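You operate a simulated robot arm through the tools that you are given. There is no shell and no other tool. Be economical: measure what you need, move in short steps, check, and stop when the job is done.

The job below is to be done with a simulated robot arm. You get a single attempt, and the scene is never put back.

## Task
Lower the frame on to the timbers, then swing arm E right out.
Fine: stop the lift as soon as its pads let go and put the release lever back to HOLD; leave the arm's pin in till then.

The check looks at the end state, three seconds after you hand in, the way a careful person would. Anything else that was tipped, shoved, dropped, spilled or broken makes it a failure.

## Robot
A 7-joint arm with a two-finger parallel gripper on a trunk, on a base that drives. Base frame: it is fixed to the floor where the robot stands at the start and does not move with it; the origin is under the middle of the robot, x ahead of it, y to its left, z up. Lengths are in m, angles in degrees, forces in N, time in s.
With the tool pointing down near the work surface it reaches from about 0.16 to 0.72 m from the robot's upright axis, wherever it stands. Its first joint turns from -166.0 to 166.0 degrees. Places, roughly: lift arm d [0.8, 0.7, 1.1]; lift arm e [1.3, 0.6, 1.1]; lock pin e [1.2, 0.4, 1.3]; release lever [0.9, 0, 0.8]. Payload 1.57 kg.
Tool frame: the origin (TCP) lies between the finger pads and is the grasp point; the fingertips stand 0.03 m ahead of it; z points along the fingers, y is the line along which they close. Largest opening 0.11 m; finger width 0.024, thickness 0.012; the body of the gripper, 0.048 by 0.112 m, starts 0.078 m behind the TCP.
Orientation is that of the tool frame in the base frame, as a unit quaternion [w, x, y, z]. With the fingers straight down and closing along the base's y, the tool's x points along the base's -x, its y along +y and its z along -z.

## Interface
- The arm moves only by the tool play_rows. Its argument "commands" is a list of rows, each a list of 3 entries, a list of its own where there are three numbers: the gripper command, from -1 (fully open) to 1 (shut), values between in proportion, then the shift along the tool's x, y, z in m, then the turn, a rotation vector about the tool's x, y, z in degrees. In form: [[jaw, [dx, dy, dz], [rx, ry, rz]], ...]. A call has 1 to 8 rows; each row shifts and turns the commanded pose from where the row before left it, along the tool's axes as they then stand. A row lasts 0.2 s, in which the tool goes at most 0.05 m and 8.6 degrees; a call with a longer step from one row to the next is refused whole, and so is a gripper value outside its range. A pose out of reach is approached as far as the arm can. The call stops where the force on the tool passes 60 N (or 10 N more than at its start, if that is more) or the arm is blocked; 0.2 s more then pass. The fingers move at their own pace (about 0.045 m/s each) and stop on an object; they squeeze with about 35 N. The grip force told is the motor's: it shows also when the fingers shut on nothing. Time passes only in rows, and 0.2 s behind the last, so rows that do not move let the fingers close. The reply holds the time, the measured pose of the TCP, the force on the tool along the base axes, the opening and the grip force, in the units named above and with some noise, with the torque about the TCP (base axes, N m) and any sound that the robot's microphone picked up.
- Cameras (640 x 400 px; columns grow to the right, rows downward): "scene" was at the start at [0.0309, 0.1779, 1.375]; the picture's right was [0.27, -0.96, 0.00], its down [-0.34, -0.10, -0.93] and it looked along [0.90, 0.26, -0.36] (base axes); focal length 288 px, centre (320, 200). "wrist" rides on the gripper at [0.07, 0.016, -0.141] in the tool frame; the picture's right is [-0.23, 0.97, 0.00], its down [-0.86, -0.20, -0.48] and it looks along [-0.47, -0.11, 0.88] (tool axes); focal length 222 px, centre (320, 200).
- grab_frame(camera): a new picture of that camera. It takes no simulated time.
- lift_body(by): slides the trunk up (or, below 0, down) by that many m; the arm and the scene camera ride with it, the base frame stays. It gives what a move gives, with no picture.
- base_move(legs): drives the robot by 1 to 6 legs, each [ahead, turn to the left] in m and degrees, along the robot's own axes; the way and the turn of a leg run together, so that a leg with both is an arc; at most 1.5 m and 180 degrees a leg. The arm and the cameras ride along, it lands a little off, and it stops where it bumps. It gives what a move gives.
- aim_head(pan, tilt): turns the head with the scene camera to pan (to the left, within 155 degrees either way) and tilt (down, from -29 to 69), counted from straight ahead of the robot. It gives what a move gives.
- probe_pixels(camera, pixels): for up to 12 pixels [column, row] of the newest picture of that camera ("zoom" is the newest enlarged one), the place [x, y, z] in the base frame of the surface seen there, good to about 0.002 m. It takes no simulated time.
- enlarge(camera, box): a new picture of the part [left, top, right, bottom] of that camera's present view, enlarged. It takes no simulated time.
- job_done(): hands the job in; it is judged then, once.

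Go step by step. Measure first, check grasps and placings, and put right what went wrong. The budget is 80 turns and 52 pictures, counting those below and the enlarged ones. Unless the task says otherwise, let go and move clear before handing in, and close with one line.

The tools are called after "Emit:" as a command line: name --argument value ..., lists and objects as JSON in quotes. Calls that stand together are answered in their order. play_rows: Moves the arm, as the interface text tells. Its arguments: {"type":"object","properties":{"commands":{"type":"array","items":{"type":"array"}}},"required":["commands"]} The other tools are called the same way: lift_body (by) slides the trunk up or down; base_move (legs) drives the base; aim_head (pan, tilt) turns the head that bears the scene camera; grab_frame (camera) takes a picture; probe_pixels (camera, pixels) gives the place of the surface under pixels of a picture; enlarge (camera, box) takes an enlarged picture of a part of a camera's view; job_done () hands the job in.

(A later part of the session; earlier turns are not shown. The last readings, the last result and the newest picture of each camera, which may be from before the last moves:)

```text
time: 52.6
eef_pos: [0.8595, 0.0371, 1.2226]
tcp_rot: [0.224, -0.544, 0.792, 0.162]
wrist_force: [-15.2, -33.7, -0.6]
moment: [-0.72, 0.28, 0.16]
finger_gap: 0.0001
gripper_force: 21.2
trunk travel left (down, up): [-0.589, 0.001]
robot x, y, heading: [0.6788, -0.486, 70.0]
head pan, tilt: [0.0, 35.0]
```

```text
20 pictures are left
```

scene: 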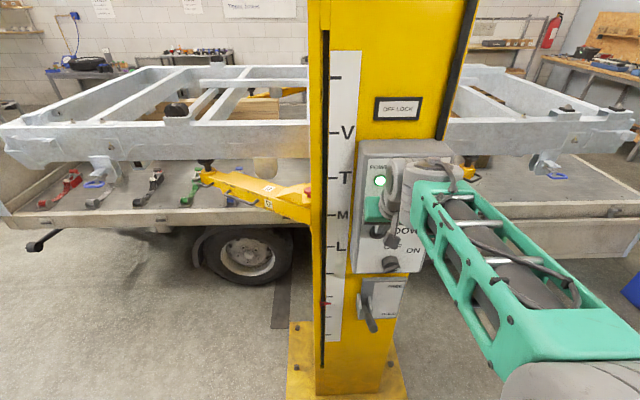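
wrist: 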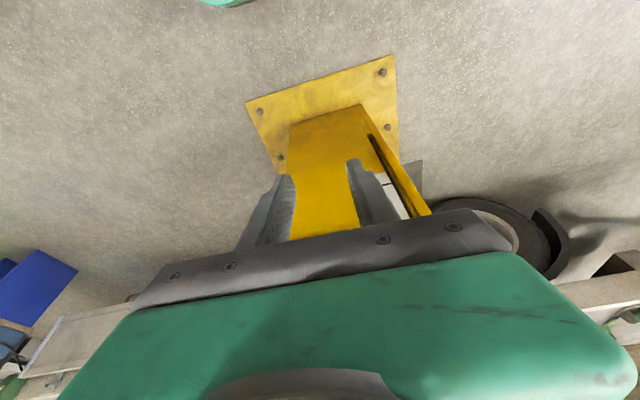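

Emit:
probe_pixels --camera "scene" --pixels '[[325, 304], [325, 302], [268, 204], [240, 154], [280, 150], [265, 180], [262, 155]]'

Emit:
enlarge --camera "scene" --box '[60, 110, 320, 272]'

```text
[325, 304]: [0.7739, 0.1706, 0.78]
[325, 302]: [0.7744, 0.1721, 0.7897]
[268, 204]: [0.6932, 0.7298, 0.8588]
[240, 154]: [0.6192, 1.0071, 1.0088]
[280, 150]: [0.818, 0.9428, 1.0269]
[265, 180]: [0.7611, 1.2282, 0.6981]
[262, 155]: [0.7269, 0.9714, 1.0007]
```

```text
2.46 times, centred on (190, 191) of scene
```

zoom: 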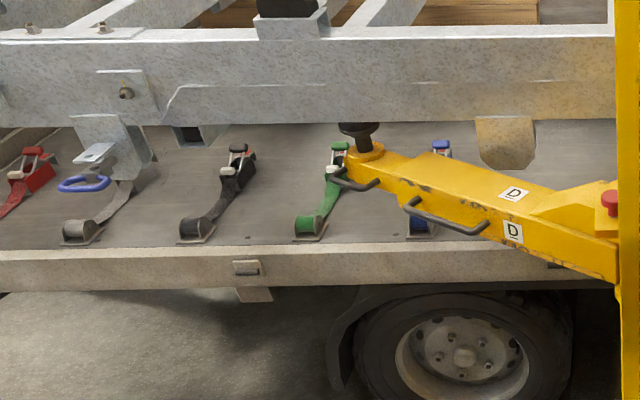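

The pointer is at 0.785 and I expect contact near 0.68. I'll hold for 1.4 s more and look closely at the pads.

Emit:
play_rows --commands '[[1, [0, 0, 0], [0, 0, 0]], [1, [0, 0, 0], [0, 0, 0]], [1, [0, 0, 0], [0, 0, 0]], [1, [0, 0, 0], [0, 0, 0]], [1, [0, 0, 0], [0, 0, 0]], [1, [0, 0, 0], [0, 0, 0]]]'

Emit:
grab_frame --camera "scene"

Emit:
probe_pixels --camera "scene" --pixels '[[325, 318], [325, 320], [325, 322], [240, 165], [280, 163], [200, 165]]'

```text
time: 54.0
eef_pos: [0.8587, 0.0366, 1.2235]
tcp_rot: [0.225, -0.544, 0.792, 0.163]
wrist_force: [-15.3, -32.9, -0.6]
moment: [-0.73, 0.31, 0.16]
finger_gap: 0.0
gripper_force: 21.1
trunk travel left (down, up): [-0.589, 0.001]
robot x, y, heading: [0.6759, -0.4844, 69.8]
head pan, tilt: [0.0, 35.0]
```

```text
18 pictures are left
```

scene: 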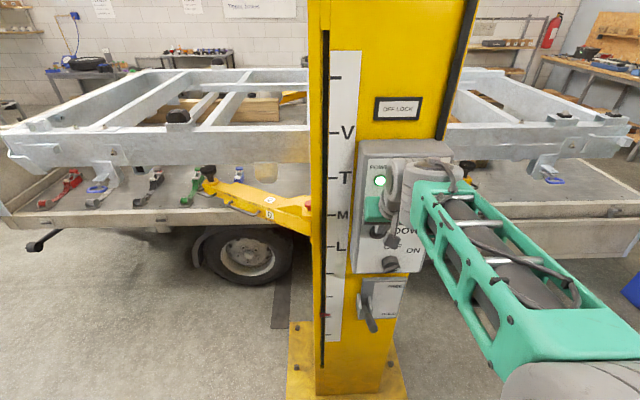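

```text
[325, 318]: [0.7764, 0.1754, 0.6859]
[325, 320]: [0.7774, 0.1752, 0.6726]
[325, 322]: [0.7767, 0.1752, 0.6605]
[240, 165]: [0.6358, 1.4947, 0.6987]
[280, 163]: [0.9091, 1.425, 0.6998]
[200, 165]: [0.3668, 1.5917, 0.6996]
```

The frame's lower edge sits near row 163 and the pad at (208,168) looks like it may already be separating. I'll release DOWN now and inspect.

Emit:
play_rows --commands '[[1, [0.0382, 0, -0.0239], [0, 0, 0]], [1, [0.0382, 0, -0.0239], [0, 0, 0]]]'

Emit:
enlarge --camera "scene" --box '[160, 110, 340, 222]'

Emit:
probe_pixels --camera "zoom" --pixels '[[100, 180], [180, 180], [180, 186], [185, 200], [175, 208], [300, 180], [400, 180], [175, 190], [175, 196]]'

```text
time: 54.6
eef_pos: [0.8297, -0.0403, 1.22]
tcp_rot: [0.226, -0.543, 0.792, 0.164]
wrist_force: [-0.7, 0.5, -0.7]
moment: [-0.02, 0.01, 0.0]
finger_gap: 0.0
gripper_force: 21.4
trunk travel left (down, up): [-0.589, 0.001]
robot x, y, heading: [0.6781, -0.4843, 70.0]
head pan, tilt: [0.0, 35.0]
```

```text
3.56 times, centred on (250, 166) of scene
```

zoom: 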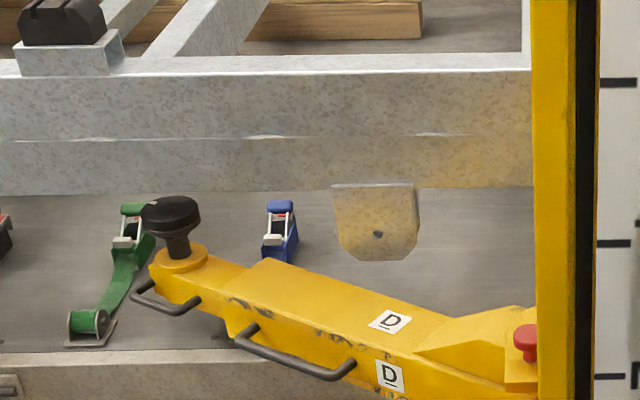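

```text
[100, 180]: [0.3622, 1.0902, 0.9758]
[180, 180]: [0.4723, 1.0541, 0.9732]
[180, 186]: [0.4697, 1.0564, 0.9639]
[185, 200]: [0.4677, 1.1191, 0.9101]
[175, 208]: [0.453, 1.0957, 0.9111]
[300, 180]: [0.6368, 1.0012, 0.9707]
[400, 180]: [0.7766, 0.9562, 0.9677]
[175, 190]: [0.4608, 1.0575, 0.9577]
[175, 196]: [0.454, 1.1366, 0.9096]
```

The frame's lower edge is at about 0.957 and pad D's top at 0.911, so pad D is free by about 4.5 cm. I'll check pad E and what the frame is standing on.

Emit:
enlarge --camera "scene" --box '[420, 90, 640, 228]'

Emit:
probe_pixels --camera "zoom" --pixels '[[120, 165], [150, 165], [135, 200], [300, 170], [60, 160], [400, 165], [360, 180], [150, 240], [400, 110]]'

```text
2.90 times, centred on (530, 159) of scene
```

zoom: 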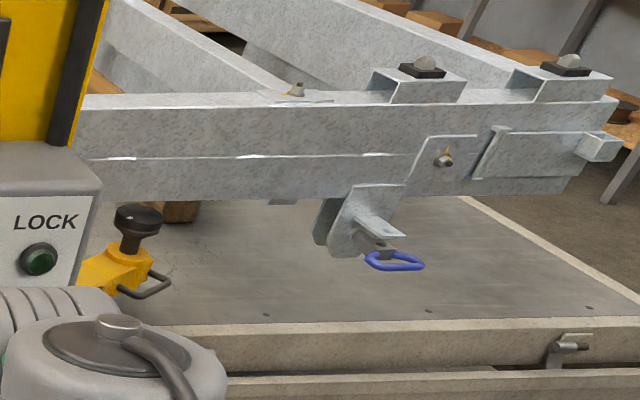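

```text
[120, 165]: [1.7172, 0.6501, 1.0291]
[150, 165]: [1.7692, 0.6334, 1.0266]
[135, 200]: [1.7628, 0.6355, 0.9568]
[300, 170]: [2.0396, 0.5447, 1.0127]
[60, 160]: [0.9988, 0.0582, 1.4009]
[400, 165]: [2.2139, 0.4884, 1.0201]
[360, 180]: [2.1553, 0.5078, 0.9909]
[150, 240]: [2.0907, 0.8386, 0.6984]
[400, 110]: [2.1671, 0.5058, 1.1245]
```

Pad E (135,215) is clear as well, and the frame stands on its own. The pads are about 4.5 cm down, so one very short UP tap will bring the stop closer to the moment of letting go.

Emit:
play_rows --commands '[[1, [-0.0194, -0.001, -0.0311], [0, 0, 0]], [1, [-0.0193, -0.001, -0.0311], [0, 0, 0]], [1, [-0.0382, 0, 0.0239], [0, 0, 0]], [1, [-0.015, 0, 0.0094], [0, 0, 0]], [1, [-0.0133, 0, 0.0083], [0, 0, 0]], [1, [0.034, 0, -0.0212], [0, 0, 0]], [1, [0.034, 0, -0.0212], [0, 0, 0]]]'

Emit:
enlarge --camera "scene" --box '[160, 110, 340, 222]'

Emit:
probe_pixels --camera "zoom" --pixels '[[180, 186], [185, 190], [175, 188], [175, 192], [175, 196], [175, 200], [175, 204], [100, 190]]'

```text
time: 56.2
eef_pos: [0.8307, -0.0447, 1.2952]
tcp_rot: [0.224, -0.545, 0.791, 0.164]
wrist_force: [0.6, -0.5, -0.5]
moment: [0.04, 0.01, 0.04]
finger_gap: 0.0
gripper_force: 21.1
trunk travel left (down, up): [-0.589, 0.001]
robot x, y, heading: [0.6752, -0.4857, 69.7]
head pan, tilt: [0.0, 35.0]
```

```text
3.56 times, centred on (250, 166) of scene
```

zoom: 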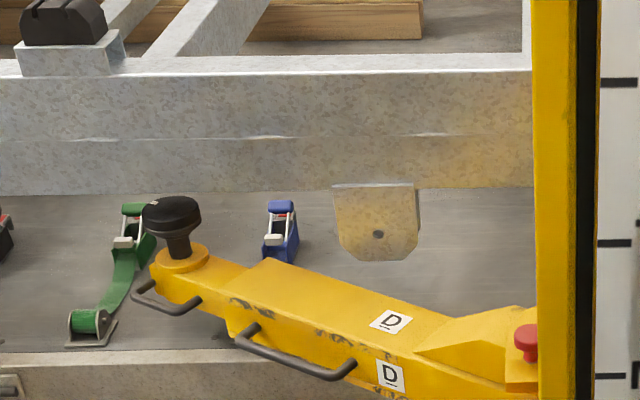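

```text
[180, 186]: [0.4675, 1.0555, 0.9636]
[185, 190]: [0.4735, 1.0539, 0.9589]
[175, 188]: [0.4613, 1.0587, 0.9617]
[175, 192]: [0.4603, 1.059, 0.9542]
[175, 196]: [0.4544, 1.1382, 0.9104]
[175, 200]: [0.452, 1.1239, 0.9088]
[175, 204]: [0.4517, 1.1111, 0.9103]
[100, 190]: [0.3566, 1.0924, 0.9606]
```

The tap didn't register and the pad is still at 0.910. I'll repeat it slightly deeper with a short hold.

Emit:
play_rows --commands '[[1, [-0.034, 0, 0.0212], [0, 0, 0]], [1, [-0.034, 0, 0.0212], [0, 0, 0]], [1, [-0.0085, 0, 0.0053], [0, 0, 0]], [1, [0, 0, 0], [0, 0, 0]], [1, [0.04, 0, -0.025], [0, 0, 0]], [1, [0.0382, 0, -0.0239], [0, 0, 0]]]'

Emit:
enlarge --camera "scene" --box '[160, 110, 340, 222]'

Emit:
probe_pixels --camera "zoom" --pixels '[[180, 186], [185, 190], [175, 188], [175, 192], [175, 196], [175, 200], [175, 204], [100, 190]]'

```text
time: 57.6
eef_pos: [0.8296, -0.0468, 1.2953]
tcp_rot: [0.225, -0.544, 0.792, 0.164]
wrist_force: [-0.4, -0.3, 0.1]
moment: [0.04, 0.04, 0.01]
finger_gap: 0.0002
gripper_force: 21.3
trunk travel left (down, up): [-0.589, 0.001]
robot x, y, heading: [0.6798, -0.4869, 69.8]
head pan, tilt: [0.0, 35.0]
```

```text
3.56 times, centred on (250, 166) of scene
```

zoom: 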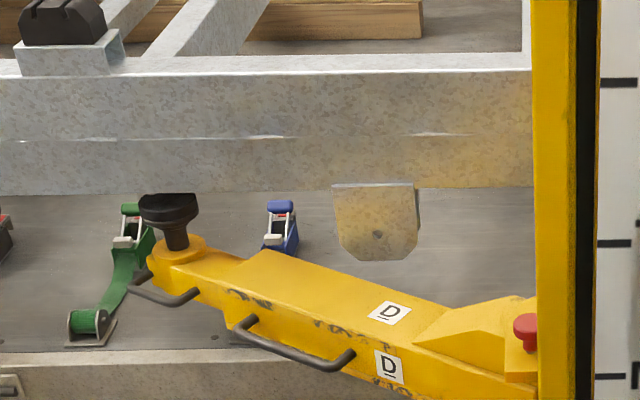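

```text
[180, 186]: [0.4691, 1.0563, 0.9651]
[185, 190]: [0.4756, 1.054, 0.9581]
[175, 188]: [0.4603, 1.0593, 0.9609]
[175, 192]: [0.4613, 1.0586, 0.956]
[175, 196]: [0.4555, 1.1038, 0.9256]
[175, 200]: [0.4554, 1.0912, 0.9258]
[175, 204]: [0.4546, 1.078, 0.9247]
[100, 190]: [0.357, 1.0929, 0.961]
```

Pad D's top is now at 0.926 with the frame at about 0.955, so the pads are just free. Next I'll go back down to the lever, jaws slightly open.

Emit:
play_rows --commands '[[1, [0.0425, 0, 0.018], [0, 0, 0]], [1, [0.0425, 0, 0.018], [0, 0, 0]], [1, [0.0239, 0, 0.0382], [0, 0, 0]], [1, [0.0239, 0, 0.0382], [0, 0, 0]], [1, [0.0239, 0, 0.0382], [0, 0, 0]], [0.2, [0.0239, 0, 0.0382], [0, 4, 0]], [0.2, [0.0211, 0, 0.0397], [0, 4, 0]], [0.2, [0.0183, 0, 0.0411], [0, 4, 0]]]'

Emit:
play_rows --commands '[[0.2, [0.0154, 0, 0.0423], [0, 4, 0]], [0.2, [0.0124, 0, 0.0433], [0, 4, 0]]]'

Emit:
enlarge --camera "scene" --box '[300, 60, 540, 210]'

```text
time: 59.4
eef_pos: [0.8068, -0.091, 0.9456]
tcp_rot: [0.14, -0.559, 0.811, 0.105]
wrist_force: [0.2, -0.4, 0.1]
moment: [0.04, 0.0, -0.02]
finger_gap: 0.0439
gripper_force: 0.1
trunk travel left (down, up): [-0.589, 0.001]
robot x, y, heading: [0.674, -0.4848, 70.1]
head pan, tilt: [0.0, 35.0]
```

```text
time: 60.0
eef_pos: [0.8079, -0.0914, 0.8574]
tcp_rot: [0.084, -0.564, 0.819, 0.066]
wrist_force: [0.6, 0.2, 0.7]
moment: [-0.02, 0.04, 0.02]
finger_gap: 0.0442
gripper_force: 0.1
trunk travel left (down, up): [-0.589, 0.001]
robot x, y, heading: [0.6772, -0.4832, 70.3]
head pan, tilt: [0.0, 35.0]
```

```text
2.67 times, centred on (420, 135) of scene
```

zoom: 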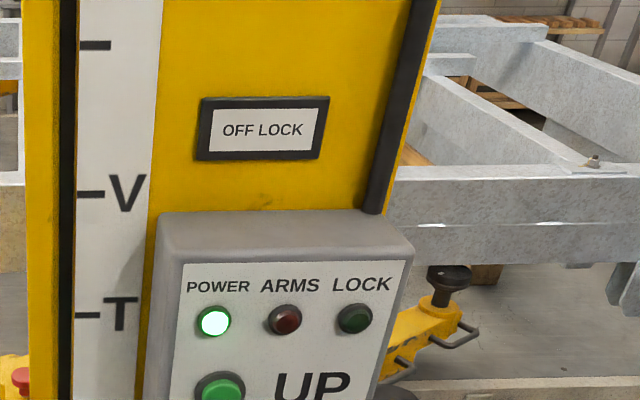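

Still OFF LOCK. I'll slide the open jaws in along the raised lever and grip it.

Emit:
play_rows --commands '[[0.2, [-0.01, -0.0127, 0.0], [0, 0, 0]], [0.2, [-0.036, 0, 0.006], [0, 0, 0]], [0.2, [-0.037, 0, 0.006], [0, 0, 0]], [0.2, [-0.036, 0, 0.007], [0, 0, 0]], [1, [0, 0, 0], [0, 0, 0]], [1, [0, 0, 0], [0, 0, 0]], [1, [0, 0, 0], [0, 0, 0]]]'

```text
time: 61.6
eef_pos: [0.8613, 0.0159, 0.8639]
tcp_rot: [0.084, -0.565, 0.818, 0.065]
wrist_force: [-1.3, -0.4, 0.3]
moment: [0.02, 0.64, 0.82]
finger_gap: 0.0264
gripper_force: 30.7
trunk travel left (down, up): [-0.589, 0.001]
robot x, y, heading: [0.677, -0.4834, 69.6]
head pan, tilt: [0.0, 35.0]
```

The lever is gripped again with a 2.6 cm gap. I'll bring it down the same arc to HOLD.

Emit:
play_rows --commands '[[1, [0.0073, 0, 0.0091], [0, -2.5, 0]], [1, [0.0066, 0, 0.0096], [0, -2.5, 0]], [1, [0.006, 0, 0.01], [0, -2.5, 0]], [1, [0.0051, 0, 0.0103], [0, -2.5, 0]], [1, [0.0046, 0, 0.0107], [0, -2.5, 0]], [1, [0.0037, 0, 0.011], [0, -2.5, 0]], [1, [0.0031, 0, 0.0113], [0, -2.5, 0]], [1, [0.0021, 0, 0.0115], [0, -2.5, 0]]]'

Emit:
play_rows --commands '[[0.2, [0, 0, 0.004], [0, 0, 0]], [0.2, [0, 0, 0], [0, 0, 0]], [0.2, [0, 0, -0.045], [0, 0, 0]], [0.2, [0.01, 0, -0.045], [0, 0, 0]], [0.2, [0.045, 0, -0.015], [0, 0, 0]], [0.2, [0.045, 0, 0], [0, 0, 0]], [0.2, [0.045, 0, 0], [0, 0, 0]]]'

Emit:
grab_frame --camera "scene"

```text
time: 63.4
eef_pos: [0.8582, 0.0068, 0.7745]
tcp_rot: [0.224, -0.544, 0.792, 0.163]
wrist_force: [17.4, -16.8, 0.3]
moment: [0.56, -0.3, 0.86]
finger_gap: 0.0268
gripper_force: 36.9
trunk travel left (down, up): [-0.589, 0.001]
robot x, y, heading: [0.6799, -0.4819, 69.6]
head pan, tilt: [0.0, 35.0]
```

```text
time: 65.0
eef_pos: [0.7971, -0.1543, 0.7839]
tcp_rot: [0.226, -0.543, 0.792, 0.164]
wrist_force: [-0.1, 0.6, -0.1]
moment: [0.05, -0.01, -0.01]
finger_gap: 0.0441
gripper_force: 0.0
trunk travel left (down, up): [-0.589, 0.001]
robot x, y, heading: [0.6759, -0.4851, 69.7]
head pan, tilt: [0.0, 35.0]
```

```text
12 pictures are left
```

scene: 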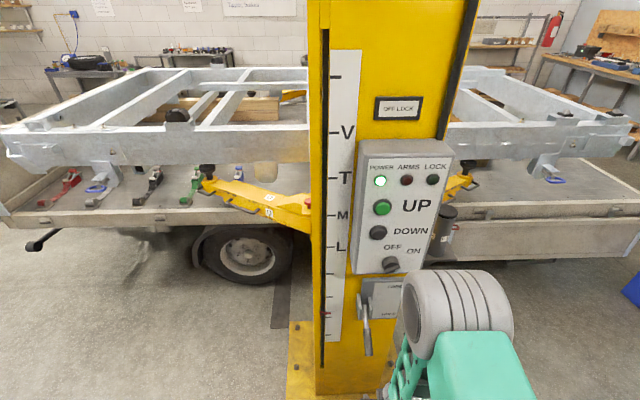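

The lever looks back down. I'll check its angle against the starting one.

Emit:
probe_pixels --camera "scene" --pixels '[[365, 318], [366, 330], [368, 342], [369, 350], [367, 336]]'

```text
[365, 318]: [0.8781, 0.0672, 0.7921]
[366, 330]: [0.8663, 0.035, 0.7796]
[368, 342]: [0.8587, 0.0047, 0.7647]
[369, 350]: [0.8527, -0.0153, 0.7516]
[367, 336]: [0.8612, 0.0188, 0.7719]
```

The lever matches its HOLD angle, with a point at y 0.005 now at z 0.765 against 0.761 at the start. I'll retract the arm and drive round to arm E's side.

Emit:
play_rows --commands '[[1, [0.038, 0, -0.024], [0, 0, 0]], [1, [0.038, 0, -0.024], [0, 0, 0]], [1, [-0.02, 0, -0.035], [0, 0, 0]], [1, [-0.02, 0, -0.035], [0, 0, 0]]]'

Emit:
base_move --legs '[[0.05, 0], [0, -75], [0.68, 0], [0, 85]]'

Emit:
grab_frame --camera "scene"

```text
time: 65.6
eef_pos: [0.8081, -0.1114, 0.8165]
tcp_rot: [0.319, -0.521, 0.758, 0.23]
wrist_force: [-0.1, -0.2, 0.4]
moment: [0.0, 0.0, 0.0]
finger_gap: 0.0
gripper_force: 7.4
trunk travel left (down, up): [-0.589, 0.001]
robot x, y, heading: [0.6743, -0.4814, 70.1]
head pan, tilt: [0.0, 35.0]
stopped in row 3: the arm was blocked; the commanded pose is now the measured one
```

```text
time: 76.7
eef_pos: [1.4625, -0.1108, 0.8156]
tcp_rot: [0.301, -0.575, 0.718, 0.252]
wrist_force: [-0.2, 0.5, 0.6]
moment: [0.01, -0.01, 0.02]
finger_gap: 0.0
gripper_force: 21.1
trunk travel left (down, up): [-0.589, 0.001]
robot x, y, heading: [1.3848, -0.4935, 78.1]
head pan, tilt: [0.0, 35.0]
```

```text
11 pictures are left
```

scene: 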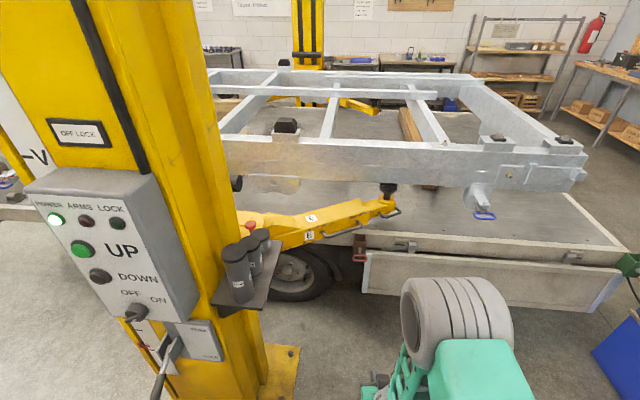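

Arm E's red pin knob shows at (250,227), partly behind a shelf of black canisters at (245,265) on the column. I'll measure these.

Emit:
enlarge --camera "scene" --box '[200, 160, 440, 310]'

Emit:
probe_pixels --camera "zoom" --pixels '[[135, 178], [130, 195], [110, 175], [285, 203], [500, 60], [510, 95], [170, 220], [170, 340], [110, 240], [340, 190], [390, 160], [150, 165]]'

Emit:
probe_pixels --camera "scene" --pixels '[[165, 365], [155, 388], [343, 230], [388, 187], [365, 225], [400, 300], [375, 245], [242, 150]]'

```text
2.67 times, centred on (320, 235) of scene
```

zoom: 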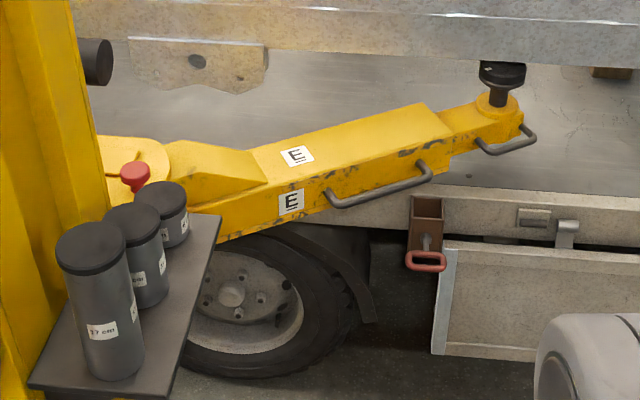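

```text
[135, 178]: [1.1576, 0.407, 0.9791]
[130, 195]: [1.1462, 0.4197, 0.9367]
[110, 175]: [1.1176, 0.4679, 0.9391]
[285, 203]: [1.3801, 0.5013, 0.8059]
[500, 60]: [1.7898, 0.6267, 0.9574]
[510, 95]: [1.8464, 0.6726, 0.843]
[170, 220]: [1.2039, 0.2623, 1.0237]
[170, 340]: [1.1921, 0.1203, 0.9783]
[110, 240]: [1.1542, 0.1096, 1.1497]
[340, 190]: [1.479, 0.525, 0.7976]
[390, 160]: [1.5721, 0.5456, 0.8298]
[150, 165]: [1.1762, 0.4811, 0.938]
```

```text
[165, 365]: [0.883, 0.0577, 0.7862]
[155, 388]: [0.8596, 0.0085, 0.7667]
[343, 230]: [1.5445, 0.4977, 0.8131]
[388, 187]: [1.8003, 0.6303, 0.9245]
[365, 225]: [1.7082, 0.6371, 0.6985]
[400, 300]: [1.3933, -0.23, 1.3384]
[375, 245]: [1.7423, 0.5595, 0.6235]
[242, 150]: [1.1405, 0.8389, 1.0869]
```

The pin knob is at (1.157, 0.407, 0.98) and the shortest canister at (1.20, 0.26) has its top at z 1.02, so I must stay clear of that shelf. The lever still reads HOLD. I'll raise the tool and drive nearer, to about (1.55, -0.03).

Emit:
play_rows --commands '[[1, [-0.0324, 0, -0.0313], [0, 4, 0]], [1, [-0.03, 0, -0.0334], [0, 4, 0]], [1, [-0.0277, 0, -0.0355], [0, 4, 0]], [1, [-0.0252, 0, -0.0373], [0, 4, 0]], [1, [-0.0225, 0, -0.039], [0, 4, 0]], [1, [-0.0197, 0, -0.0405], [0, 4, 0]]]'

Emit:
probe_pixels --camera "scene" --pixels '[[215, 100], [180, 100], [225, 180], [150, 60], [235, 185], [230, 230], [270, 260], [228, 300]]'

Emit:
base_move --legs '[[0, -8], [0.48, 0]]'

```text
time: 78.1
eef_pos: [1.4651, -0.1134, 1.0871]
tcp_rot: [0.145, -0.614, 0.766, 0.126]
wrist_force: [0.0, -0.7, -0.5]
moment: [-0.03, 0.01, -0.02]
finger_gap: 0.0
gripper_force: 21.0
trunk travel left (down, up): [-0.589, 0.001]
robot x, y, heading: [1.3855, -0.4935, 77.8]
head pan, tilt: [0.0, 35.0]
```

```text
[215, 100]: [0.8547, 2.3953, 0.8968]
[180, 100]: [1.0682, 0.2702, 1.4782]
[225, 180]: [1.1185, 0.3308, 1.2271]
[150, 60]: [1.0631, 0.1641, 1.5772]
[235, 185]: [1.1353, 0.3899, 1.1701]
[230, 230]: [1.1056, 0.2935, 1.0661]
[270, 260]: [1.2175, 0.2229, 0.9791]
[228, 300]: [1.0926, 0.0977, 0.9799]
```

```text
time: 81.6
eef_pos: [1.6748, 0.3287, 1.0873]
tcp_rot: [0.154, -0.565, 0.802, 0.117]
wrist_force: [-1.0, 0.2, 0.3]
moment: [0.0, -0.01, -0.01]
finger_gap: 0.0
gripper_force: 21.1
trunk travel left (down, up): [-0.589, 0.001]
robot x, y, heading: [1.5428, -0.0403, 71.1]
head pan, tilt: [0.0, 35.0]
```

A black roller end sits at about (1.135, 0.39, 1.17), almost over the pin. I'll reach in tilted from the robot's side, not from straight above, and first turn the base left to point at the pin.

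Emit:
base_move --legs '[[0, 59.7]]'

Emit:
play_rows --commands '[[0, [0, 0, 0], [0, -6, 0]], [0, [0, 0, 0], [0, -6, 0]], [0, [0, 0, 0], [0, -6, 0]], [0, [0, 0, 0], [0, 0, 0]]]'

Emit:
grab_frame --camera "scene"

```text
time: 84.6
eef_pos: [1.2942, 0.2601, 1.0874]
tcp_rot: [-0.076, 0.887, -0.42, -0.177]
wrist_force: [0.7, 0.6, 0.2]
moment: [-0.01, -0.02, 0.04]
finger_gap: 0.0001
gripper_force: 21.0
trunk travel left (down, up): [-0.589, 0.001]
robot x, y, heading: [1.5431, -0.0399, 129.8]
head pan, tilt: [0.0, 35.0]
```

```text
time: 85.6
eef_pos: [1.3008, 0.2536, 1.0682]
tcp_rot: [-0.129, 0.856, -0.407, -0.291]
wrist_force: [-0.1, -0.6, 0.9]
moment: [0.0, -0.02, 0.02]
finger_gap: 0.0551
gripper_force: 0.0
trunk travel left (down, up): [-0.589, 0.001]
robot x, y, heading: [1.5412, -0.0391, 129.9]
head pan, tilt: [0.0, 35.0]
```

```text
9 pictures are left
```

scene: 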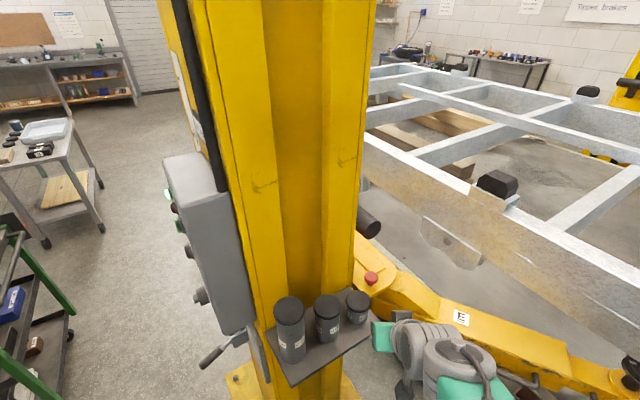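

The knob is visible at (371,278) with the black roller at (368,222) behind and above it. I'll measure both precisely.

Emit:
probe_pixels --camera "scene" --pixels '[[371, 274], [371, 278], [367, 281], [375, 281], [371, 284], [378, 225], [368, 222], [358, 215], [357, 300], [358, 292], [345, 270], [360, 286]]'

Emit:
enlarge --camera "scene" --box '[310, 190, 470, 290]'

```text
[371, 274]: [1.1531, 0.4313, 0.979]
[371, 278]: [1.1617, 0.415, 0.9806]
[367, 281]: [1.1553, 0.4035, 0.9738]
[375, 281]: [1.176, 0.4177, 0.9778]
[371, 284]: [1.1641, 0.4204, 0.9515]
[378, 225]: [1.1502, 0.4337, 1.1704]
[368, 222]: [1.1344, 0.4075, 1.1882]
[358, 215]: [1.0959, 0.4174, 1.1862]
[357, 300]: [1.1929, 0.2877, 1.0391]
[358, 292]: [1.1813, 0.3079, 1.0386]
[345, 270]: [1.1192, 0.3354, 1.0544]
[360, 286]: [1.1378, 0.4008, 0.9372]
```

```text
4.00 times, centred on (390, 240) of scene
```

zoom: 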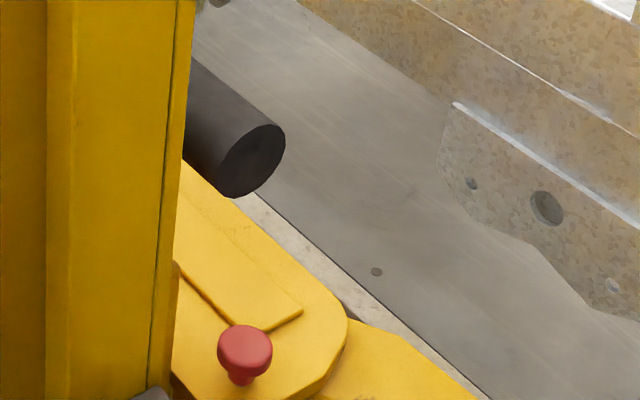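

The knob head is at (1.160, 0.418, 0.965–0.98), above the plate at 0.937. I'll yaw the tool to come in from further east, away from the canisters, and ease the tilt to about 30°.

Emit:
play_rows --commands '[[0, [0, 0, 0], [-3.6, 0, -4.8]], [0, [0, 0, 0], [-3.6, 0, -4.8]], [0, [0, 0, 0], [-3.6, 0, -4.8]], [0, [0, 0, 0], [0, 7, 0]], [0, [0, 0, -0.03], [0, 0, 0]]]'

```text
time: 86.3
eef_pos: [1.2483, 0.2146, 1.0834]
tcp_rot: [-0.08, 0.911, -0.228, -0.333]
wrist_force: [0.2, 0.0, 0.0]
moment: [-0.01, 0.0, 0.01]
finger_gap: 0.0548
gripper_force: 0.0
trunk travel left (down, up): [-0.589, 0.001]
robot x, y, heading: [1.5479, -0.0395, 130.2]
head pan, tilt: [0.0, 35.0]
stopped in row 3: the arm was blocked; the commanded pose is now the measured one
```

The arm blocked again and the tool drifted toward the canisters. I'll look immediately.

Emit:
grab_frame --camera "scene"

```text
7 pictures are left
```

scene: 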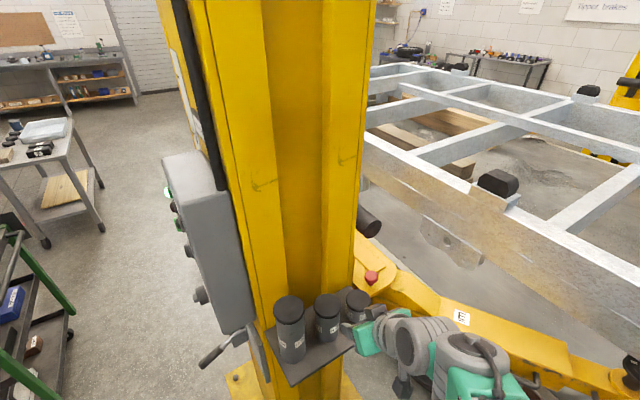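

The canisters still stand at (290,310), (327,305) and (357,303). I'll move the tool away from them first, to the north-east, and read the pose.

Emit:
play_rows --commands '[[0, [-0.001, -0.03, -0.02], [0, 0, 0]], [0, [-0.001, -0.035, 0], [0, 0, 0]], [0, [-0.001, -0.035, 0], [0, 0, 0]], [0, [-0.001, -0.035, 0], [0, 0, 0]]]'

```text
time: 87.3
eef_pos: [1.3233, 0.3279, 1.106]
tcp_rot: [-0.079, 0.912, -0.225, -0.333]
wrist_force: [-0.6, -0.6, -0.6]
moment: [0.01, 0.01, 0.01]
finger_gap: 0.0552
gripper_force: 0.0
trunk travel left (down, up): [-0.589, 0.001]
robot x, y, heading: [1.5474, -0.0409, 130.0]
head pan, tilt: [0.0, 35.0]
```

It tracks well here, and the remaining path is almost straight along the tool. I'll approach to about 5 cm short and check with the wrist camera.

Emit:
play_rows --commands '[[0, [-0.03, -0.002, 0], [0, 0, 0]], [0, [-0.029, -0.002, 0.02], [0, 0, 0]], [0, [0, 0, 0.045], [0, 0, 0]], [0, [0, 0, 0.045], [0, 0, 0]], [0, [0, 0, 0.045], [0, 0, 0]]]'

Emit:
grab_frame --camera "wrist"

Emit:
probe_pixels --camera "wrist" --pixels '[[320, 160], [330, 180], [310, 200], [320, 140], [345, 170], [320, 120]]'

```text
time: 88.5
eef_pos: [1.1908, 0.399, 1.023]
tcp_rot: [-0.08, 0.912, -0.226, -0.332]
wrist_force: [-1.0, -0.4, -0.1]
moment: [0.02, -0.01, -0.01]
finger_gap: 0.0551
gripper_force: 0.1
trunk travel left (down, up): [-0.589, 0.001]
robot x, y, heading: [1.5442, -0.042, 129.8]
head pan, tilt: [0.0, 35.0]
```

```text
6 pictures are left
```

wrist: 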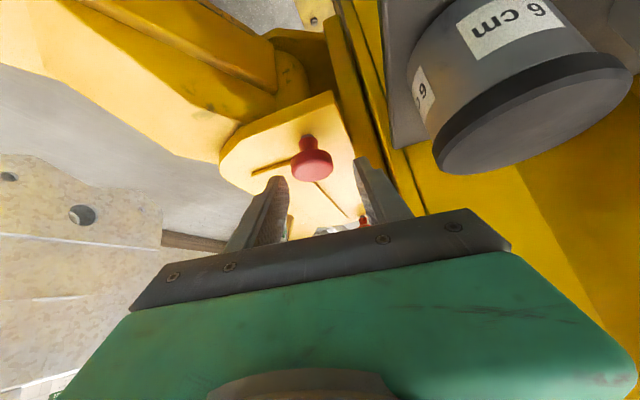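

```text
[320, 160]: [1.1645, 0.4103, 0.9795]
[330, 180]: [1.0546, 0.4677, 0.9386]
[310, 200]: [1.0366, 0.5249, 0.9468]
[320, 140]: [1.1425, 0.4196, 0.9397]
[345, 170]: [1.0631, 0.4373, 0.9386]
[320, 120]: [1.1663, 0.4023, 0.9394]
```

The knob shows at (312,165), just left of the tool axis at (320,165). I'll shift 6 mm, go the last 5.5 cm, and close.

Emit:
play_rows --commands '[[0, [0.003, -0.006, 0.02], [0, 0, 0]], [0, [0.002, 0, 0.035], [0, 0, 0]], [1, [0, 0, 0], [0, 0, 0]], [1, [0, 0, 0], [0, 0, 0]], [1, [0, 0, 0], [0, 0, 0]]]'

```text
time: 89.7
eef_pos: [1.1689, 0.4207, 0.9773]
tcp_rot: [-0.081, 0.912, -0.226, -0.334]
wrist_force: [0.3, 5.3, -1.0]
moment: [0.29, 0.17, -0.12]
finger_gap: 0.0408
gripper_force: 32.6
trunk travel left (down, up): [-0.589, 0.001]
robot x, y, heading: [1.5461, -0.0408, 129.9]
head pan, tilt: [0.0, 35.0]
```

Gripped on the knob, with a 4.1 cm gap and 33 N. I'll pull straight up in small steps.

Emit:
play_rows --commands '[[1, [-0.0096, 0, -0.0115], [0, 0, 0]], [1, [-0.0096, 0, -0.0115], [0, 0, 0]], [1, [-0.0096, 0, -0.0115], [0, 0, 0]], [1, [-0.0096, 0, -0.0115], [0, 0, 0]]]'

Emit:
grab_frame --camera "wrist"

```text
time: 90.7
eef_pos: [1.17, 0.4196, 1.0369]
tcp_rot: [-0.078, 0.912, -0.227, -0.331]
wrist_force: [8.8, 1.6, -15.6]
moment: [-0.11, -0.58, -0.18]
finger_gap: 0.0381
gripper_force: 43.9
trunk travel left (down, up): [-0.589, 0.001]
robot x, y, heading: [1.5452, -0.0471, 129.8]
head pan, tilt: [0.0, 35.0]
```

```text
5 pictures are left
```

wrist: 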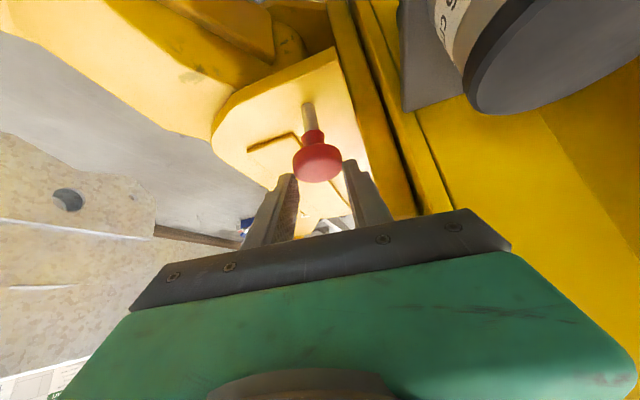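

The pin's steel shaft now shows at (308,115) below the knob, with 15 N resisting. I'll measure how far it has come up.

Emit:
probe_pixels --camera "wrist" --pixels '[[318, 165], [310, 135], [307, 118], [306, 106], [302, 95], [330, 165]]'

Emit:
play_rows --commands '[[1, [0, 0, 0], [0, 0, 0]], [1, [0, 0, 0], [0, 0, 0]]]'

```text
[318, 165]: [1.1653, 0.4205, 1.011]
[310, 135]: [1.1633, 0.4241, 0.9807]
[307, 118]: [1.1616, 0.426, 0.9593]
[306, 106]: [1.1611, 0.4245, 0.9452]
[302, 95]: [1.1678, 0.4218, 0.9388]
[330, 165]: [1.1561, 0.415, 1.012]
```

```text
time: 91.3
eef_pos: [1.1696, 0.4208, 1.0381]
tcp_rot: [-0.079, 0.912, -0.226, -0.333]
wrist_force: [13.3, -1.6, -7.4]
moment: [-0.57, -1.18, -0.12]
finger_gap: 0.0376
gripper_force: 43.7
trunk travel left (down, up): [-0.589, 0.001]
robot x, y, heading: [1.5486, -0.0455, 130.1]
head pan, tilt: [0.0, 35.0]
```

The knob rose 3.1 cm, from 0.980 to 1.011, while the tool rose 6 cm. So the pin has probably reached its captive limit and the pads slipped. I'll let go and see whether it stays up.

Emit:
play_rows --commands '[[0, [0, 0, 0], [0, 0, 0]], [0, [0, 0, 0], [0, 0, 0]], [0, [0, 0, -0.03], [0, 0, 0]]]'

Emit:
enlarge --camera "wrist" --box '[200, 20, 440, 170]'

Emit:
probe_pixels --camera "zoom" --pixels '[[300, 340], [310, 310], [290, 260], [300, 280], [320, 350], [310, 330]]'

```text
time: 92.1
eef_pos: [1.1869, 0.4106, 1.0604]
tcp_rot: [-0.08, 0.912, -0.227, -0.332]
wrist_force: [0.0, 0.2, -0.2]
moment: [0.03, -0.02, -0.02]
finger_gap: 0.0552
gripper_force: 0.1
trunk travel left (down, up): [-0.589, 0.001]
robot x, y, heading: [1.5475, -0.0416, 129.8]
head pan, tilt: [0.0, 35.0]
```

```text
2.67 times, centred on (320, 95) of wrist
```

zoom: 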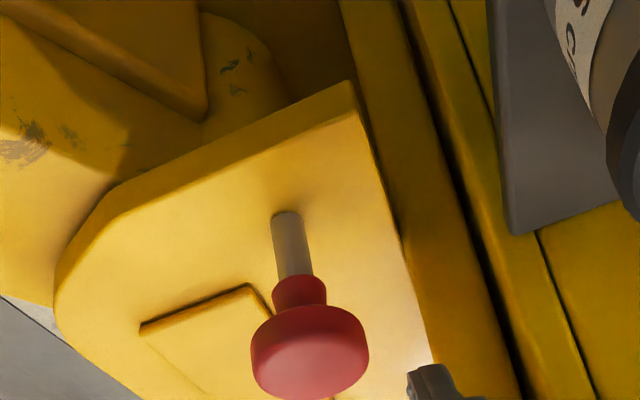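

```text
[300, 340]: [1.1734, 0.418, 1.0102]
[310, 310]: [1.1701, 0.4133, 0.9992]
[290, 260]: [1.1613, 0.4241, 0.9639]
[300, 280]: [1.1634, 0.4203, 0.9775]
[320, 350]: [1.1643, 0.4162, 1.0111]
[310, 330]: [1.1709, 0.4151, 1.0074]
```

The pin stays up on its own with the knob top at 1.011, so I'll leave it raised. To swing arm E I'll push it outward from its inner side with closed fingers. First I retreat from the pin and turn the base to face the arm.

Emit:
play_rows --commands '[[0, [0, 0, -0.045], [0, 0, 0]], [0, [0, 0, -0.045], [0, 0, 0]], [1, [0, 0, -0.04], [0, 0, 0]], [1, [0, 0, 0], [0, 0, 0]]]'

Emit:
base_move --legs '[[0, -40], [0.08, 0]]'

Emit:
play_rows --commands '[[1, [0, 0, -0.02], [0, 8, 0]], [1, [0, 0, 0], [0, 8, 0]], [1, [0, 0, 0], [0, 8, 0]], [1, [0, 0, 0], [0, 8, 0]], [1, [0, 0, 0], [0, 7, 0]], [1, [0, 0, 0], [0, 0, 0]]]'

```text
time: 93.1
eef_pos: [1.2608, 0.3686, 1.1591]
tcp_rot: [-0.08, 0.912, -0.226, -0.332]
wrist_force: [-0.3, 0.1, 0.9]
moment: [0.01, 0.02, -0.03]
finger_gap: 0.0025
gripper_force: 0.8
trunk travel left (down, up): [-0.589, 0.001]
robot x, y, heading: [1.5479, -0.0417, 130.3]
head pan, tilt: [0.0, 35.0]
```

```text
time: 96.0
eef_pos: [1.5913, 0.5373, 1.1612]
tcp_rot: [-0.188, 0.78, -0.524, -0.286]
wrist_force: [-0.5, 1.4, -0.3]
moment: [0.0, 0.01, 0.0]
finger_gap: 0.0
gripper_force: 21.3
trunk travel left (down, up): [-0.589, 0.001]
robot x, y, heading: [1.5449, 0.0388, 89.7]
head pan, tilt: [0.0, 35.0]
```

```text
time: 97.4
eef_pos: [1.5949, 0.5243, 1.175]
tcp_rot: [-0.003, 0.83, -0.557, -0.008]
wrist_force: [0.6, -0.6, 0.0]
moment: [0.0, -0.02, -0.03]
finger_gap: 0.0
gripper_force: 21.1
trunk travel left (down, up): [-0.589, 0.001]
robot x, y, heading: [1.5464, 0.0367, 90.0]
head pan, tilt: [0.0, 35.0]
```

The tool is vertical at (1.595, 0.524, 1.175). I'll take a downward look to measure arm E's beam before placing the fingers behind it.

Emit:
aim_head --pan 0 --tilt 50

Emit:
grab_frame --camera "scene"

```text
time: 98.2
eef_pos: [1.5959, 0.5252, 1.1755]
tcp_rot: [-0.003, 0.83, -0.557, -0.009]
wrist_force: [-1.2, 0.9, -0.2]
moment: [-0.03, -0.01, 0.0]
finger_gap: 0.0
gripper_force: 21.3
trunk travel left (down, up): [-0.589, 0.001]
robot x, y, heading: [1.5456, 0.0381, 90.0]
head pan, tilt: [0.0, 50.0]
```

```text
3 pictures are left
```

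scene: 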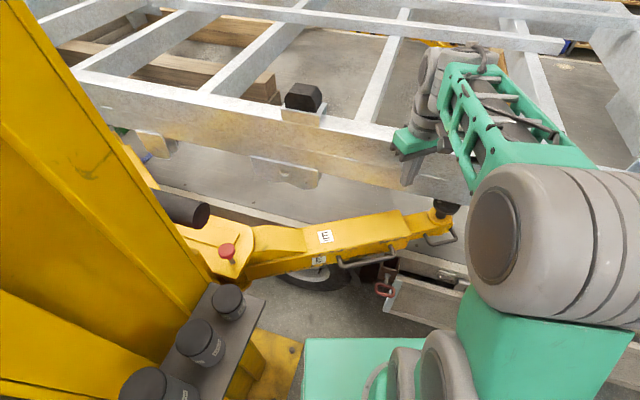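

Arm E's whole top is visible. I'll measure its edges, the frame face and the deck gap behind it.

Emit:
probe_pixels --camera "scene" --pixels '[[305, 229], [320, 226], [345, 221], [330, 250], [345, 248], [395, 212], [400, 236], [360, 263], [350, 210], [330, 165], [385, 175], [440, 205]]'

Emit:
probe_pixels --camera "scene" --pixels '[[228, 250], [250, 235], [250, 262], [280, 232], [280, 252], [262, 225], [300, 180], [375, 262], [455, 236], [215, 235]]'

```text
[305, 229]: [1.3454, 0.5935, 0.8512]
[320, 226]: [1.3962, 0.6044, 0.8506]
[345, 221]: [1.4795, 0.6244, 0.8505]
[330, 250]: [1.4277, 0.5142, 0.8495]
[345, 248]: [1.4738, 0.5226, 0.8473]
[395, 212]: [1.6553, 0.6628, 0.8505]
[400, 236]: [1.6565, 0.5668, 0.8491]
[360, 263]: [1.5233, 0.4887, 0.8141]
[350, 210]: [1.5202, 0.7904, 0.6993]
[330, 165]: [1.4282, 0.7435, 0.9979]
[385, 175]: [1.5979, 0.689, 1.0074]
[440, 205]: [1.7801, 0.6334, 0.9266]
```

```text
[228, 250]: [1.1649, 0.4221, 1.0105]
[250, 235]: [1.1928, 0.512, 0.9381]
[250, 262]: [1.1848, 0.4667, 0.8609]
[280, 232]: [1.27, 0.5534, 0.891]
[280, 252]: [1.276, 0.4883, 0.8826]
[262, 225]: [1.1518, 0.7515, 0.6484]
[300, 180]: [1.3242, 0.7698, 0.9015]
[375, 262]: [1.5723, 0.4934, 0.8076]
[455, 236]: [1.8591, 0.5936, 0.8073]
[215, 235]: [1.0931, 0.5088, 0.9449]
```

Beam E's top is at z 0.850 and its inner edge runs from (1.345, 0.594) to (1.655, 0.663), which puts it at az 12.6°. The frame face is about 13 cm further in. I'll move above (1.42, 0.645) and check the pose before going down.

Emit:
play_rows --commands '[[1, [-0.0355, 0.0234, 0], [0, 0, 0]], [1, [-0.0355, 0.0234, 0], [0, 0, 0]], [1, [-0.0355, 0.0234, 0], [0, 0, 0]], [1, [-0.0355, 0.0234, 0], [0, 0, 0]], [1, [-0.0355, 0.0234, 0], [0, 0, 0]], [1, [0, 0, 0.04], [0, 0, 0]]]'

```text
time: 99.6
eef_pos: [1.4182, 0.6463, 1.1406]
tcp_rot: [-0.003, 0.831, -0.557, -0.009]
wrist_force: [0.7, 0.2, -0.8]
moment: [0.02, -0.01, -0.03]
finger_gap: 0.0
gripper_force: 20.7
trunk travel left (down, up): [-0.589, 0.001]
robot x, y, heading: [1.5419, 0.0367, 90.0]
head pan, tilt: [0.0, 50.0]
```

Emit:
play_rows --commands '[[1, [0, 0, 0.044], [0, 0, 0]], [1, [0, 0, 0.044], [0, 0, 0]], [1, [0, 0, 0.044], [0, 0, 0]], [1, [0, 0, 0.044], [0, 0, 0]], [1, [0, 0, 0.044], [0, 0, 0]], [1, [0, 0, 0.044], [0, 0, 0]], [1, [0, 0, 0.044], [0, 0, 0]]]'

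```text
time: 101.2
eef_pos: [1.4139, 0.65, 0.8301]
tcp_rot: [-0.003, 0.83, -0.557, -0.01]
wrist_force: [0.3, 0.3, -0.4]
moment: [0.0, 0.0, 0.0]
finger_gap: 0.0
gripper_force: 21.1
trunk travel left (down, up): [-0.589, 0.001]
robot x, y, heading: [1.5442, 0.0419, 89.9]
head pan, tilt: [0.0, 50.0]
```

The fingers are 5 cm deep behind the beam. I'll push outward along the arc in small steps.

Emit:
play_rows --commands '[[1, [0.0198, -0.001, 0], [0, 0, 0]], [1, [0.0198, -0.001, 0], [0, 0, 0]], [1, [0.0197, 0.0014, 0], [0, 0, 0]], [1, [0.0197, 0.0015, 0], [0, 0, 0]], [1, [0.0193, 0.0038, 0], [0, 0, 0]], [1, [0.0194, 0.0039, 0], [0, 0, 0]], [1, [0.0188, 0.0061, 0], [0, 0, 0]], [1, [0.0187, 0.0062, 0], [0, 0, 0]]]'

```text
time: 103.0
eef_pos: [1.4578, 0.4971, 0.828]
tcp_rot: [-0.003, 0.831, -0.557, -0.008]
wrist_force: [0.2, -0.6, 0.5]
moment: [0.02, -0.03, 0.05]
finger_gap: 0.0
gripper_force: 20.9
trunk travel left (down, up): [-0.589, 0.001]
robot x, y, heading: [1.542, 0.0388, 90.1]
head pan, tilt: [0.0, 50.0]
```

The arm moves with little resistance. I'll continue the arc.

Emit:
play_rows --commands '[[1, [0.0178, 0.0084, 0], [0, 0, 0]], [1, [0.0178, 0.0084, 0], [0, 0, 0]], [1, [0.0167, 0.0105, 0], [0, 0, 0]], [1, [0.0167, 0.0105, 0], [0, 0, 0]], [1, [0.0154, 0.0124, 0], [0, 0, 0]], [1, [0.0153, 0.0125, 0], [0, 0, 0]]]'

Emit:
grab_frame --camera "scene"

```text
time: 103.9
eef_pos: [1.4519, 0.4463, 0.8327]
tcp_rot: [-0.017, 0.826, -0.563, -0.016]
wrist_force: [11.7, 16.9, 3.1]
moment: [-0.37, 0.21, 0.05]
finger_gap: 0.0
gripper_force: 21.1
trunk travel left (down, up): [-0.589, 0.001]
robot x, y, heading: [1.5435, 0.0392, 89.6]
head pan, tilt: [0.0, 50.0]
stopped in row 4: the force on the tool passed its limit at 74 N (the readings are from after the stop); the commanded pose is now the measured one
```

```text
2 pictures are left
```

scene: 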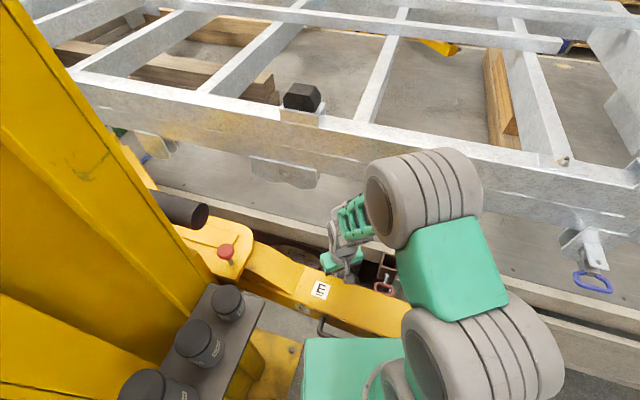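

The push met 74 N. I'll measure the arm's present direction to tell whether this is its end stop or something in the way.

Emit:
probe_pixels --camera "scene" --pixels '[[265, 246], [300, 262], [370, 290], [400, 300], [300, 307], [345, 325], [405, 332], [320, 290], [325, 330], [345, 262], [440, 260], [440, 370]]'

```text
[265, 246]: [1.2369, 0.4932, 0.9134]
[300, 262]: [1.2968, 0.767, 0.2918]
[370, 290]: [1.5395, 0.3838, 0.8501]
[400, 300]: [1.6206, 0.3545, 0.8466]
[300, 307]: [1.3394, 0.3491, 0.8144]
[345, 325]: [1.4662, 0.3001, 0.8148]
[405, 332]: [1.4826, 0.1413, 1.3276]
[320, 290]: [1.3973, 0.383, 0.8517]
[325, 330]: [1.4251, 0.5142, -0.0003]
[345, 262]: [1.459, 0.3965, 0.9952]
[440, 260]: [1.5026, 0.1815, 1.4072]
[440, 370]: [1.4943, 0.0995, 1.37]
```

Arm E now lies at az about -21°, having swung 34°. The green block at (345,365) beside its handle may be my own trunk in the way, so I'll check.

Emit:
probe_pixels --camera "scene" --pixels '[[345, 345], [345, 370], [310, 345], [400, 345], [327, 333], [350, 337], [319, 328], [310, 390]]'

```text
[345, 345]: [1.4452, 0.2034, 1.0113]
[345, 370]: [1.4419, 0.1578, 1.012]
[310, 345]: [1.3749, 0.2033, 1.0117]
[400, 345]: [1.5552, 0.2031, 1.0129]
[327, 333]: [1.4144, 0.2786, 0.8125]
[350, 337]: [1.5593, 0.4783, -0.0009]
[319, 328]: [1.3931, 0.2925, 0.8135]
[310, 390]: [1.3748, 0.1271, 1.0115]
```

My own carriage front at y about 0.21 is right beside arm E's handle and tip, so the robot is probably blocking it. I'll lift the fingers over the beam, back the robot away 0.25 m, and reach in again.

Emit:
play_rows --commands '[[1, [-0.006, 0, 0], [0, 0, 0]], [1, [0, 0, -0.045], [0, 0, 0]], [1, [0, 0, -0.045], [0, 0, 0]], [1, [0, 0, -0.045], [0, 0, 0]], [1, [0, 0, -0.045], [0, 0, 0]], [1, [0, 0, -0.02], [0, 0, 0]]]'

Emit:
base_move --legs '[[-0.25, 0]]'

```text
time: 105.3
eef_pos: [1.4511, 0.4382, 1.0319]
tcp_rot: [-0.012, 0.828, -0.561, -0.014]
wrist_force: [0.2, 0.6, -0.4]
moment: [0.01, -0.01, -0.02]
finger_gap: 0.0
gripper_force: 21.4
trunk travel left (down, up): [-0.589, 0.001]
robot x, y, heading: [1.5459, 0.0406, 89.6]
head pan, tilt: [0.0, 50.0]
```

```text
time: 107.1
eef_pos: [1.4488, 0.1878, 1.0309]
tcp_rot: [-0.013, 0.828, -0.56, -0.015]
wrist_force: [0.3, -0.1, 0.2]
moment: [0.01, 0.01, 0.0]
finger_gap: 0.0001
gripper_force: 21.0
trunk travel left (down, up): [-0.589, 0.001]
robot x, y, heading: [1.5467, -0.2109, 89.9]
head pan, tilt: [0.0, 50.0]
```

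Emit:
play_rows --commands '[[1, [-0.0362, -0.015, 0], [0, 0, 0]], [1, [-0.0362, -0.015, 0], [0, 0, 0]], [1, [-0.0362, -0.015, 0], [0, 0, 0]], [1, [-0.0362, -0.015, 0], [0, 0, 0]], [1, [-0.0362, -0.015, 0], [0, 0, 0]], [1, [-0.0362, -0.015, 0], [0, 0, 0]], [1, [-0.0362, -0.015, 0], [0, 0, 0]], [1, [0, 0, 0], [0, 0, 0]]]'

```text
time: 108.9
eef_pos: [1.4513, 0.4617, 1.0435]
tcp_rot: [-0.013, 0.828, -0.561, -0.015]
wrist_force: [0.1, -0.2, 0.6]
moment: [0.0, 0.0, 0.03]
finger_gap: 0.0
gripper_force: 21.5
trunk travel left (down, up): [-0.589, 0.001]
robot x, y, heading: [1.546, -0.2159, 89.8]
head pan, tilt: [0.0, 50.0]
```

I'm behind the beam again. I'll go down and push gently to feel for a stop.

Emit:
play_rows --commands '[[1, [0, 0, 0.042], [0, 0, 0]], [1, [0, 0, 0.042], [0, 0, 0]], [1, [0, 0, 0.042], [0, 0, 0]], [1, [0, 0, 0.042], [0, 0, 0]], [1, [0, 0, 0.042], [0, 0, 0]], [1, [0, 0, 0], [0, 0, 0]]]'

Emit:
play_rows --commands '[[1, [0.0134, 0.007, 0], [0, 0, 0]], [1, [0.0133, 0.0075, 0], [0, 0, 0]], [1, [0.0131, 0.008, 0], [0, 0, 0]], [1, [0.0128, 0.0085, 0], [0, 0, 0]], [1, [0.0125, 0.009, 0], [0, 0, 0]], [1, [0.0122, 0.0093, 0], [0, 0, 0]]]'

```text
time: 110.3
eef_pos: [1.4497, 0.4679, 0.8327]
tcp_rot: [-0.013, 0.829, -0.56, -0.014]
wrist_force: [0.1, -0.1, 0.0]
moment: [0.02, -0.04, 0.02]
finger_gap: 0.0
gripper_force: 21.5
trunk travel left (down, up): [-0.589, 0.001]
robot x, y, heading: [1.5419, -0.2143, 89.5]
head pan, tilt: [0.0, 50.0]
```

```text
time: 111.0
eef_pos: [1.4504, 0.4474, 0.8415]
tcp_rot: [-0.029, 0.823, -0.566, -0.027]
wrist_force: [6.5, 16.0, 0.2]
moment: [-0.16, 0.12, -0.02]
finger_gap: 0.0
gripper_force: 21.5
trunk travel left (down, up): [-0.589, 0.001]
robot x, y, heading: [1.5435, -0.2135, 89.6]
head pan, tilt: [0.0, 50.0]
stopped in row 3: the force on the tool passed its limit at 79 N (the readings are from after the stop); the commanded pose is now the measured one
```

The push meets a hard stop at the same place with the robot well clear, so arm E is at its end stop, swung right out. I'll ease off, lift the fingers clear and retreat.

Emit:
play_rows --commands '[[1, [-0.012, -0.005, 0], [0, 0, 0]], [1, [0, 0, -0.045], [0, 0, 0]], [1, [0, 0, -0.045], [0, 0, 0]], [1, [0, 0, -0.045], [0, 0, 0]], [1, [0, 0, -0.045], [0, 0, 0]], [1, [0, 0, -0.03], [0, 0, 0]]]'

Emit:
base_move --legs '[[-0.22, 0]]'

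Emit:
aim_head --pan 12 --tilt 36

Emit:
grab_frame --camera "scene"

```text
time: 112.5
eef_pos: [1.4532, 0.4418, 1.0492]
tcp_rot: [-0.025, 0.825, -0.564, -0.023]
wrist_force: [0.7, 0.0, -0.4]
moment: [-0.02, 0.02, -0.02]
finger_gap: 0.0003
gripper_force: 21.4
trunk travel left (down, up): [-0.589, 0.001]
robot x, y, heading: [1.5483, -0.211, 89.7]
head pan, tilt: [0.0, 50.0]
```

```text
time: 114.2
eef_pos: [1.4505, 0.2177, 1.0498]
tcp_rot: [-0.026, 0.825, -0.565, -0.023]
wrist_force: [-0.1, -0.3, -0.5]
moment: [0.02, 0.0, 0.0]
finger_gap: 0.0
gripper_force: 21.3
trunk travel left (down, up): [-0.589, 0.001]
robot x, y, heading: [1.5439, -0.4342, 89.7]
head pan, tilt: [0.0, 50.0]
```

```text
time: 114.9
eef_pos: [1.4512, 0.2176, 1.0468]
tcp_rot: [-0.026, 0.824, -0.565, -0.024]
wrist_force: [-0.8, 0.1, -0.8]
moment: [0.0, 0.02, -0.01]
finger_gap: 0.0001
gripper_force: 21.3
trunk travel left (down, up): [-0.589, 0.001]
robot x, y, heading: [1.542, -0.4375, 89.7]
head pan, tilt: [12.0, 36.0]
```

```text
1 pictures are left
```

scene: 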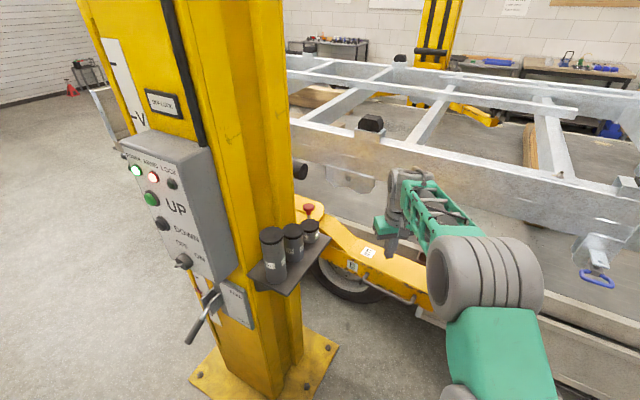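

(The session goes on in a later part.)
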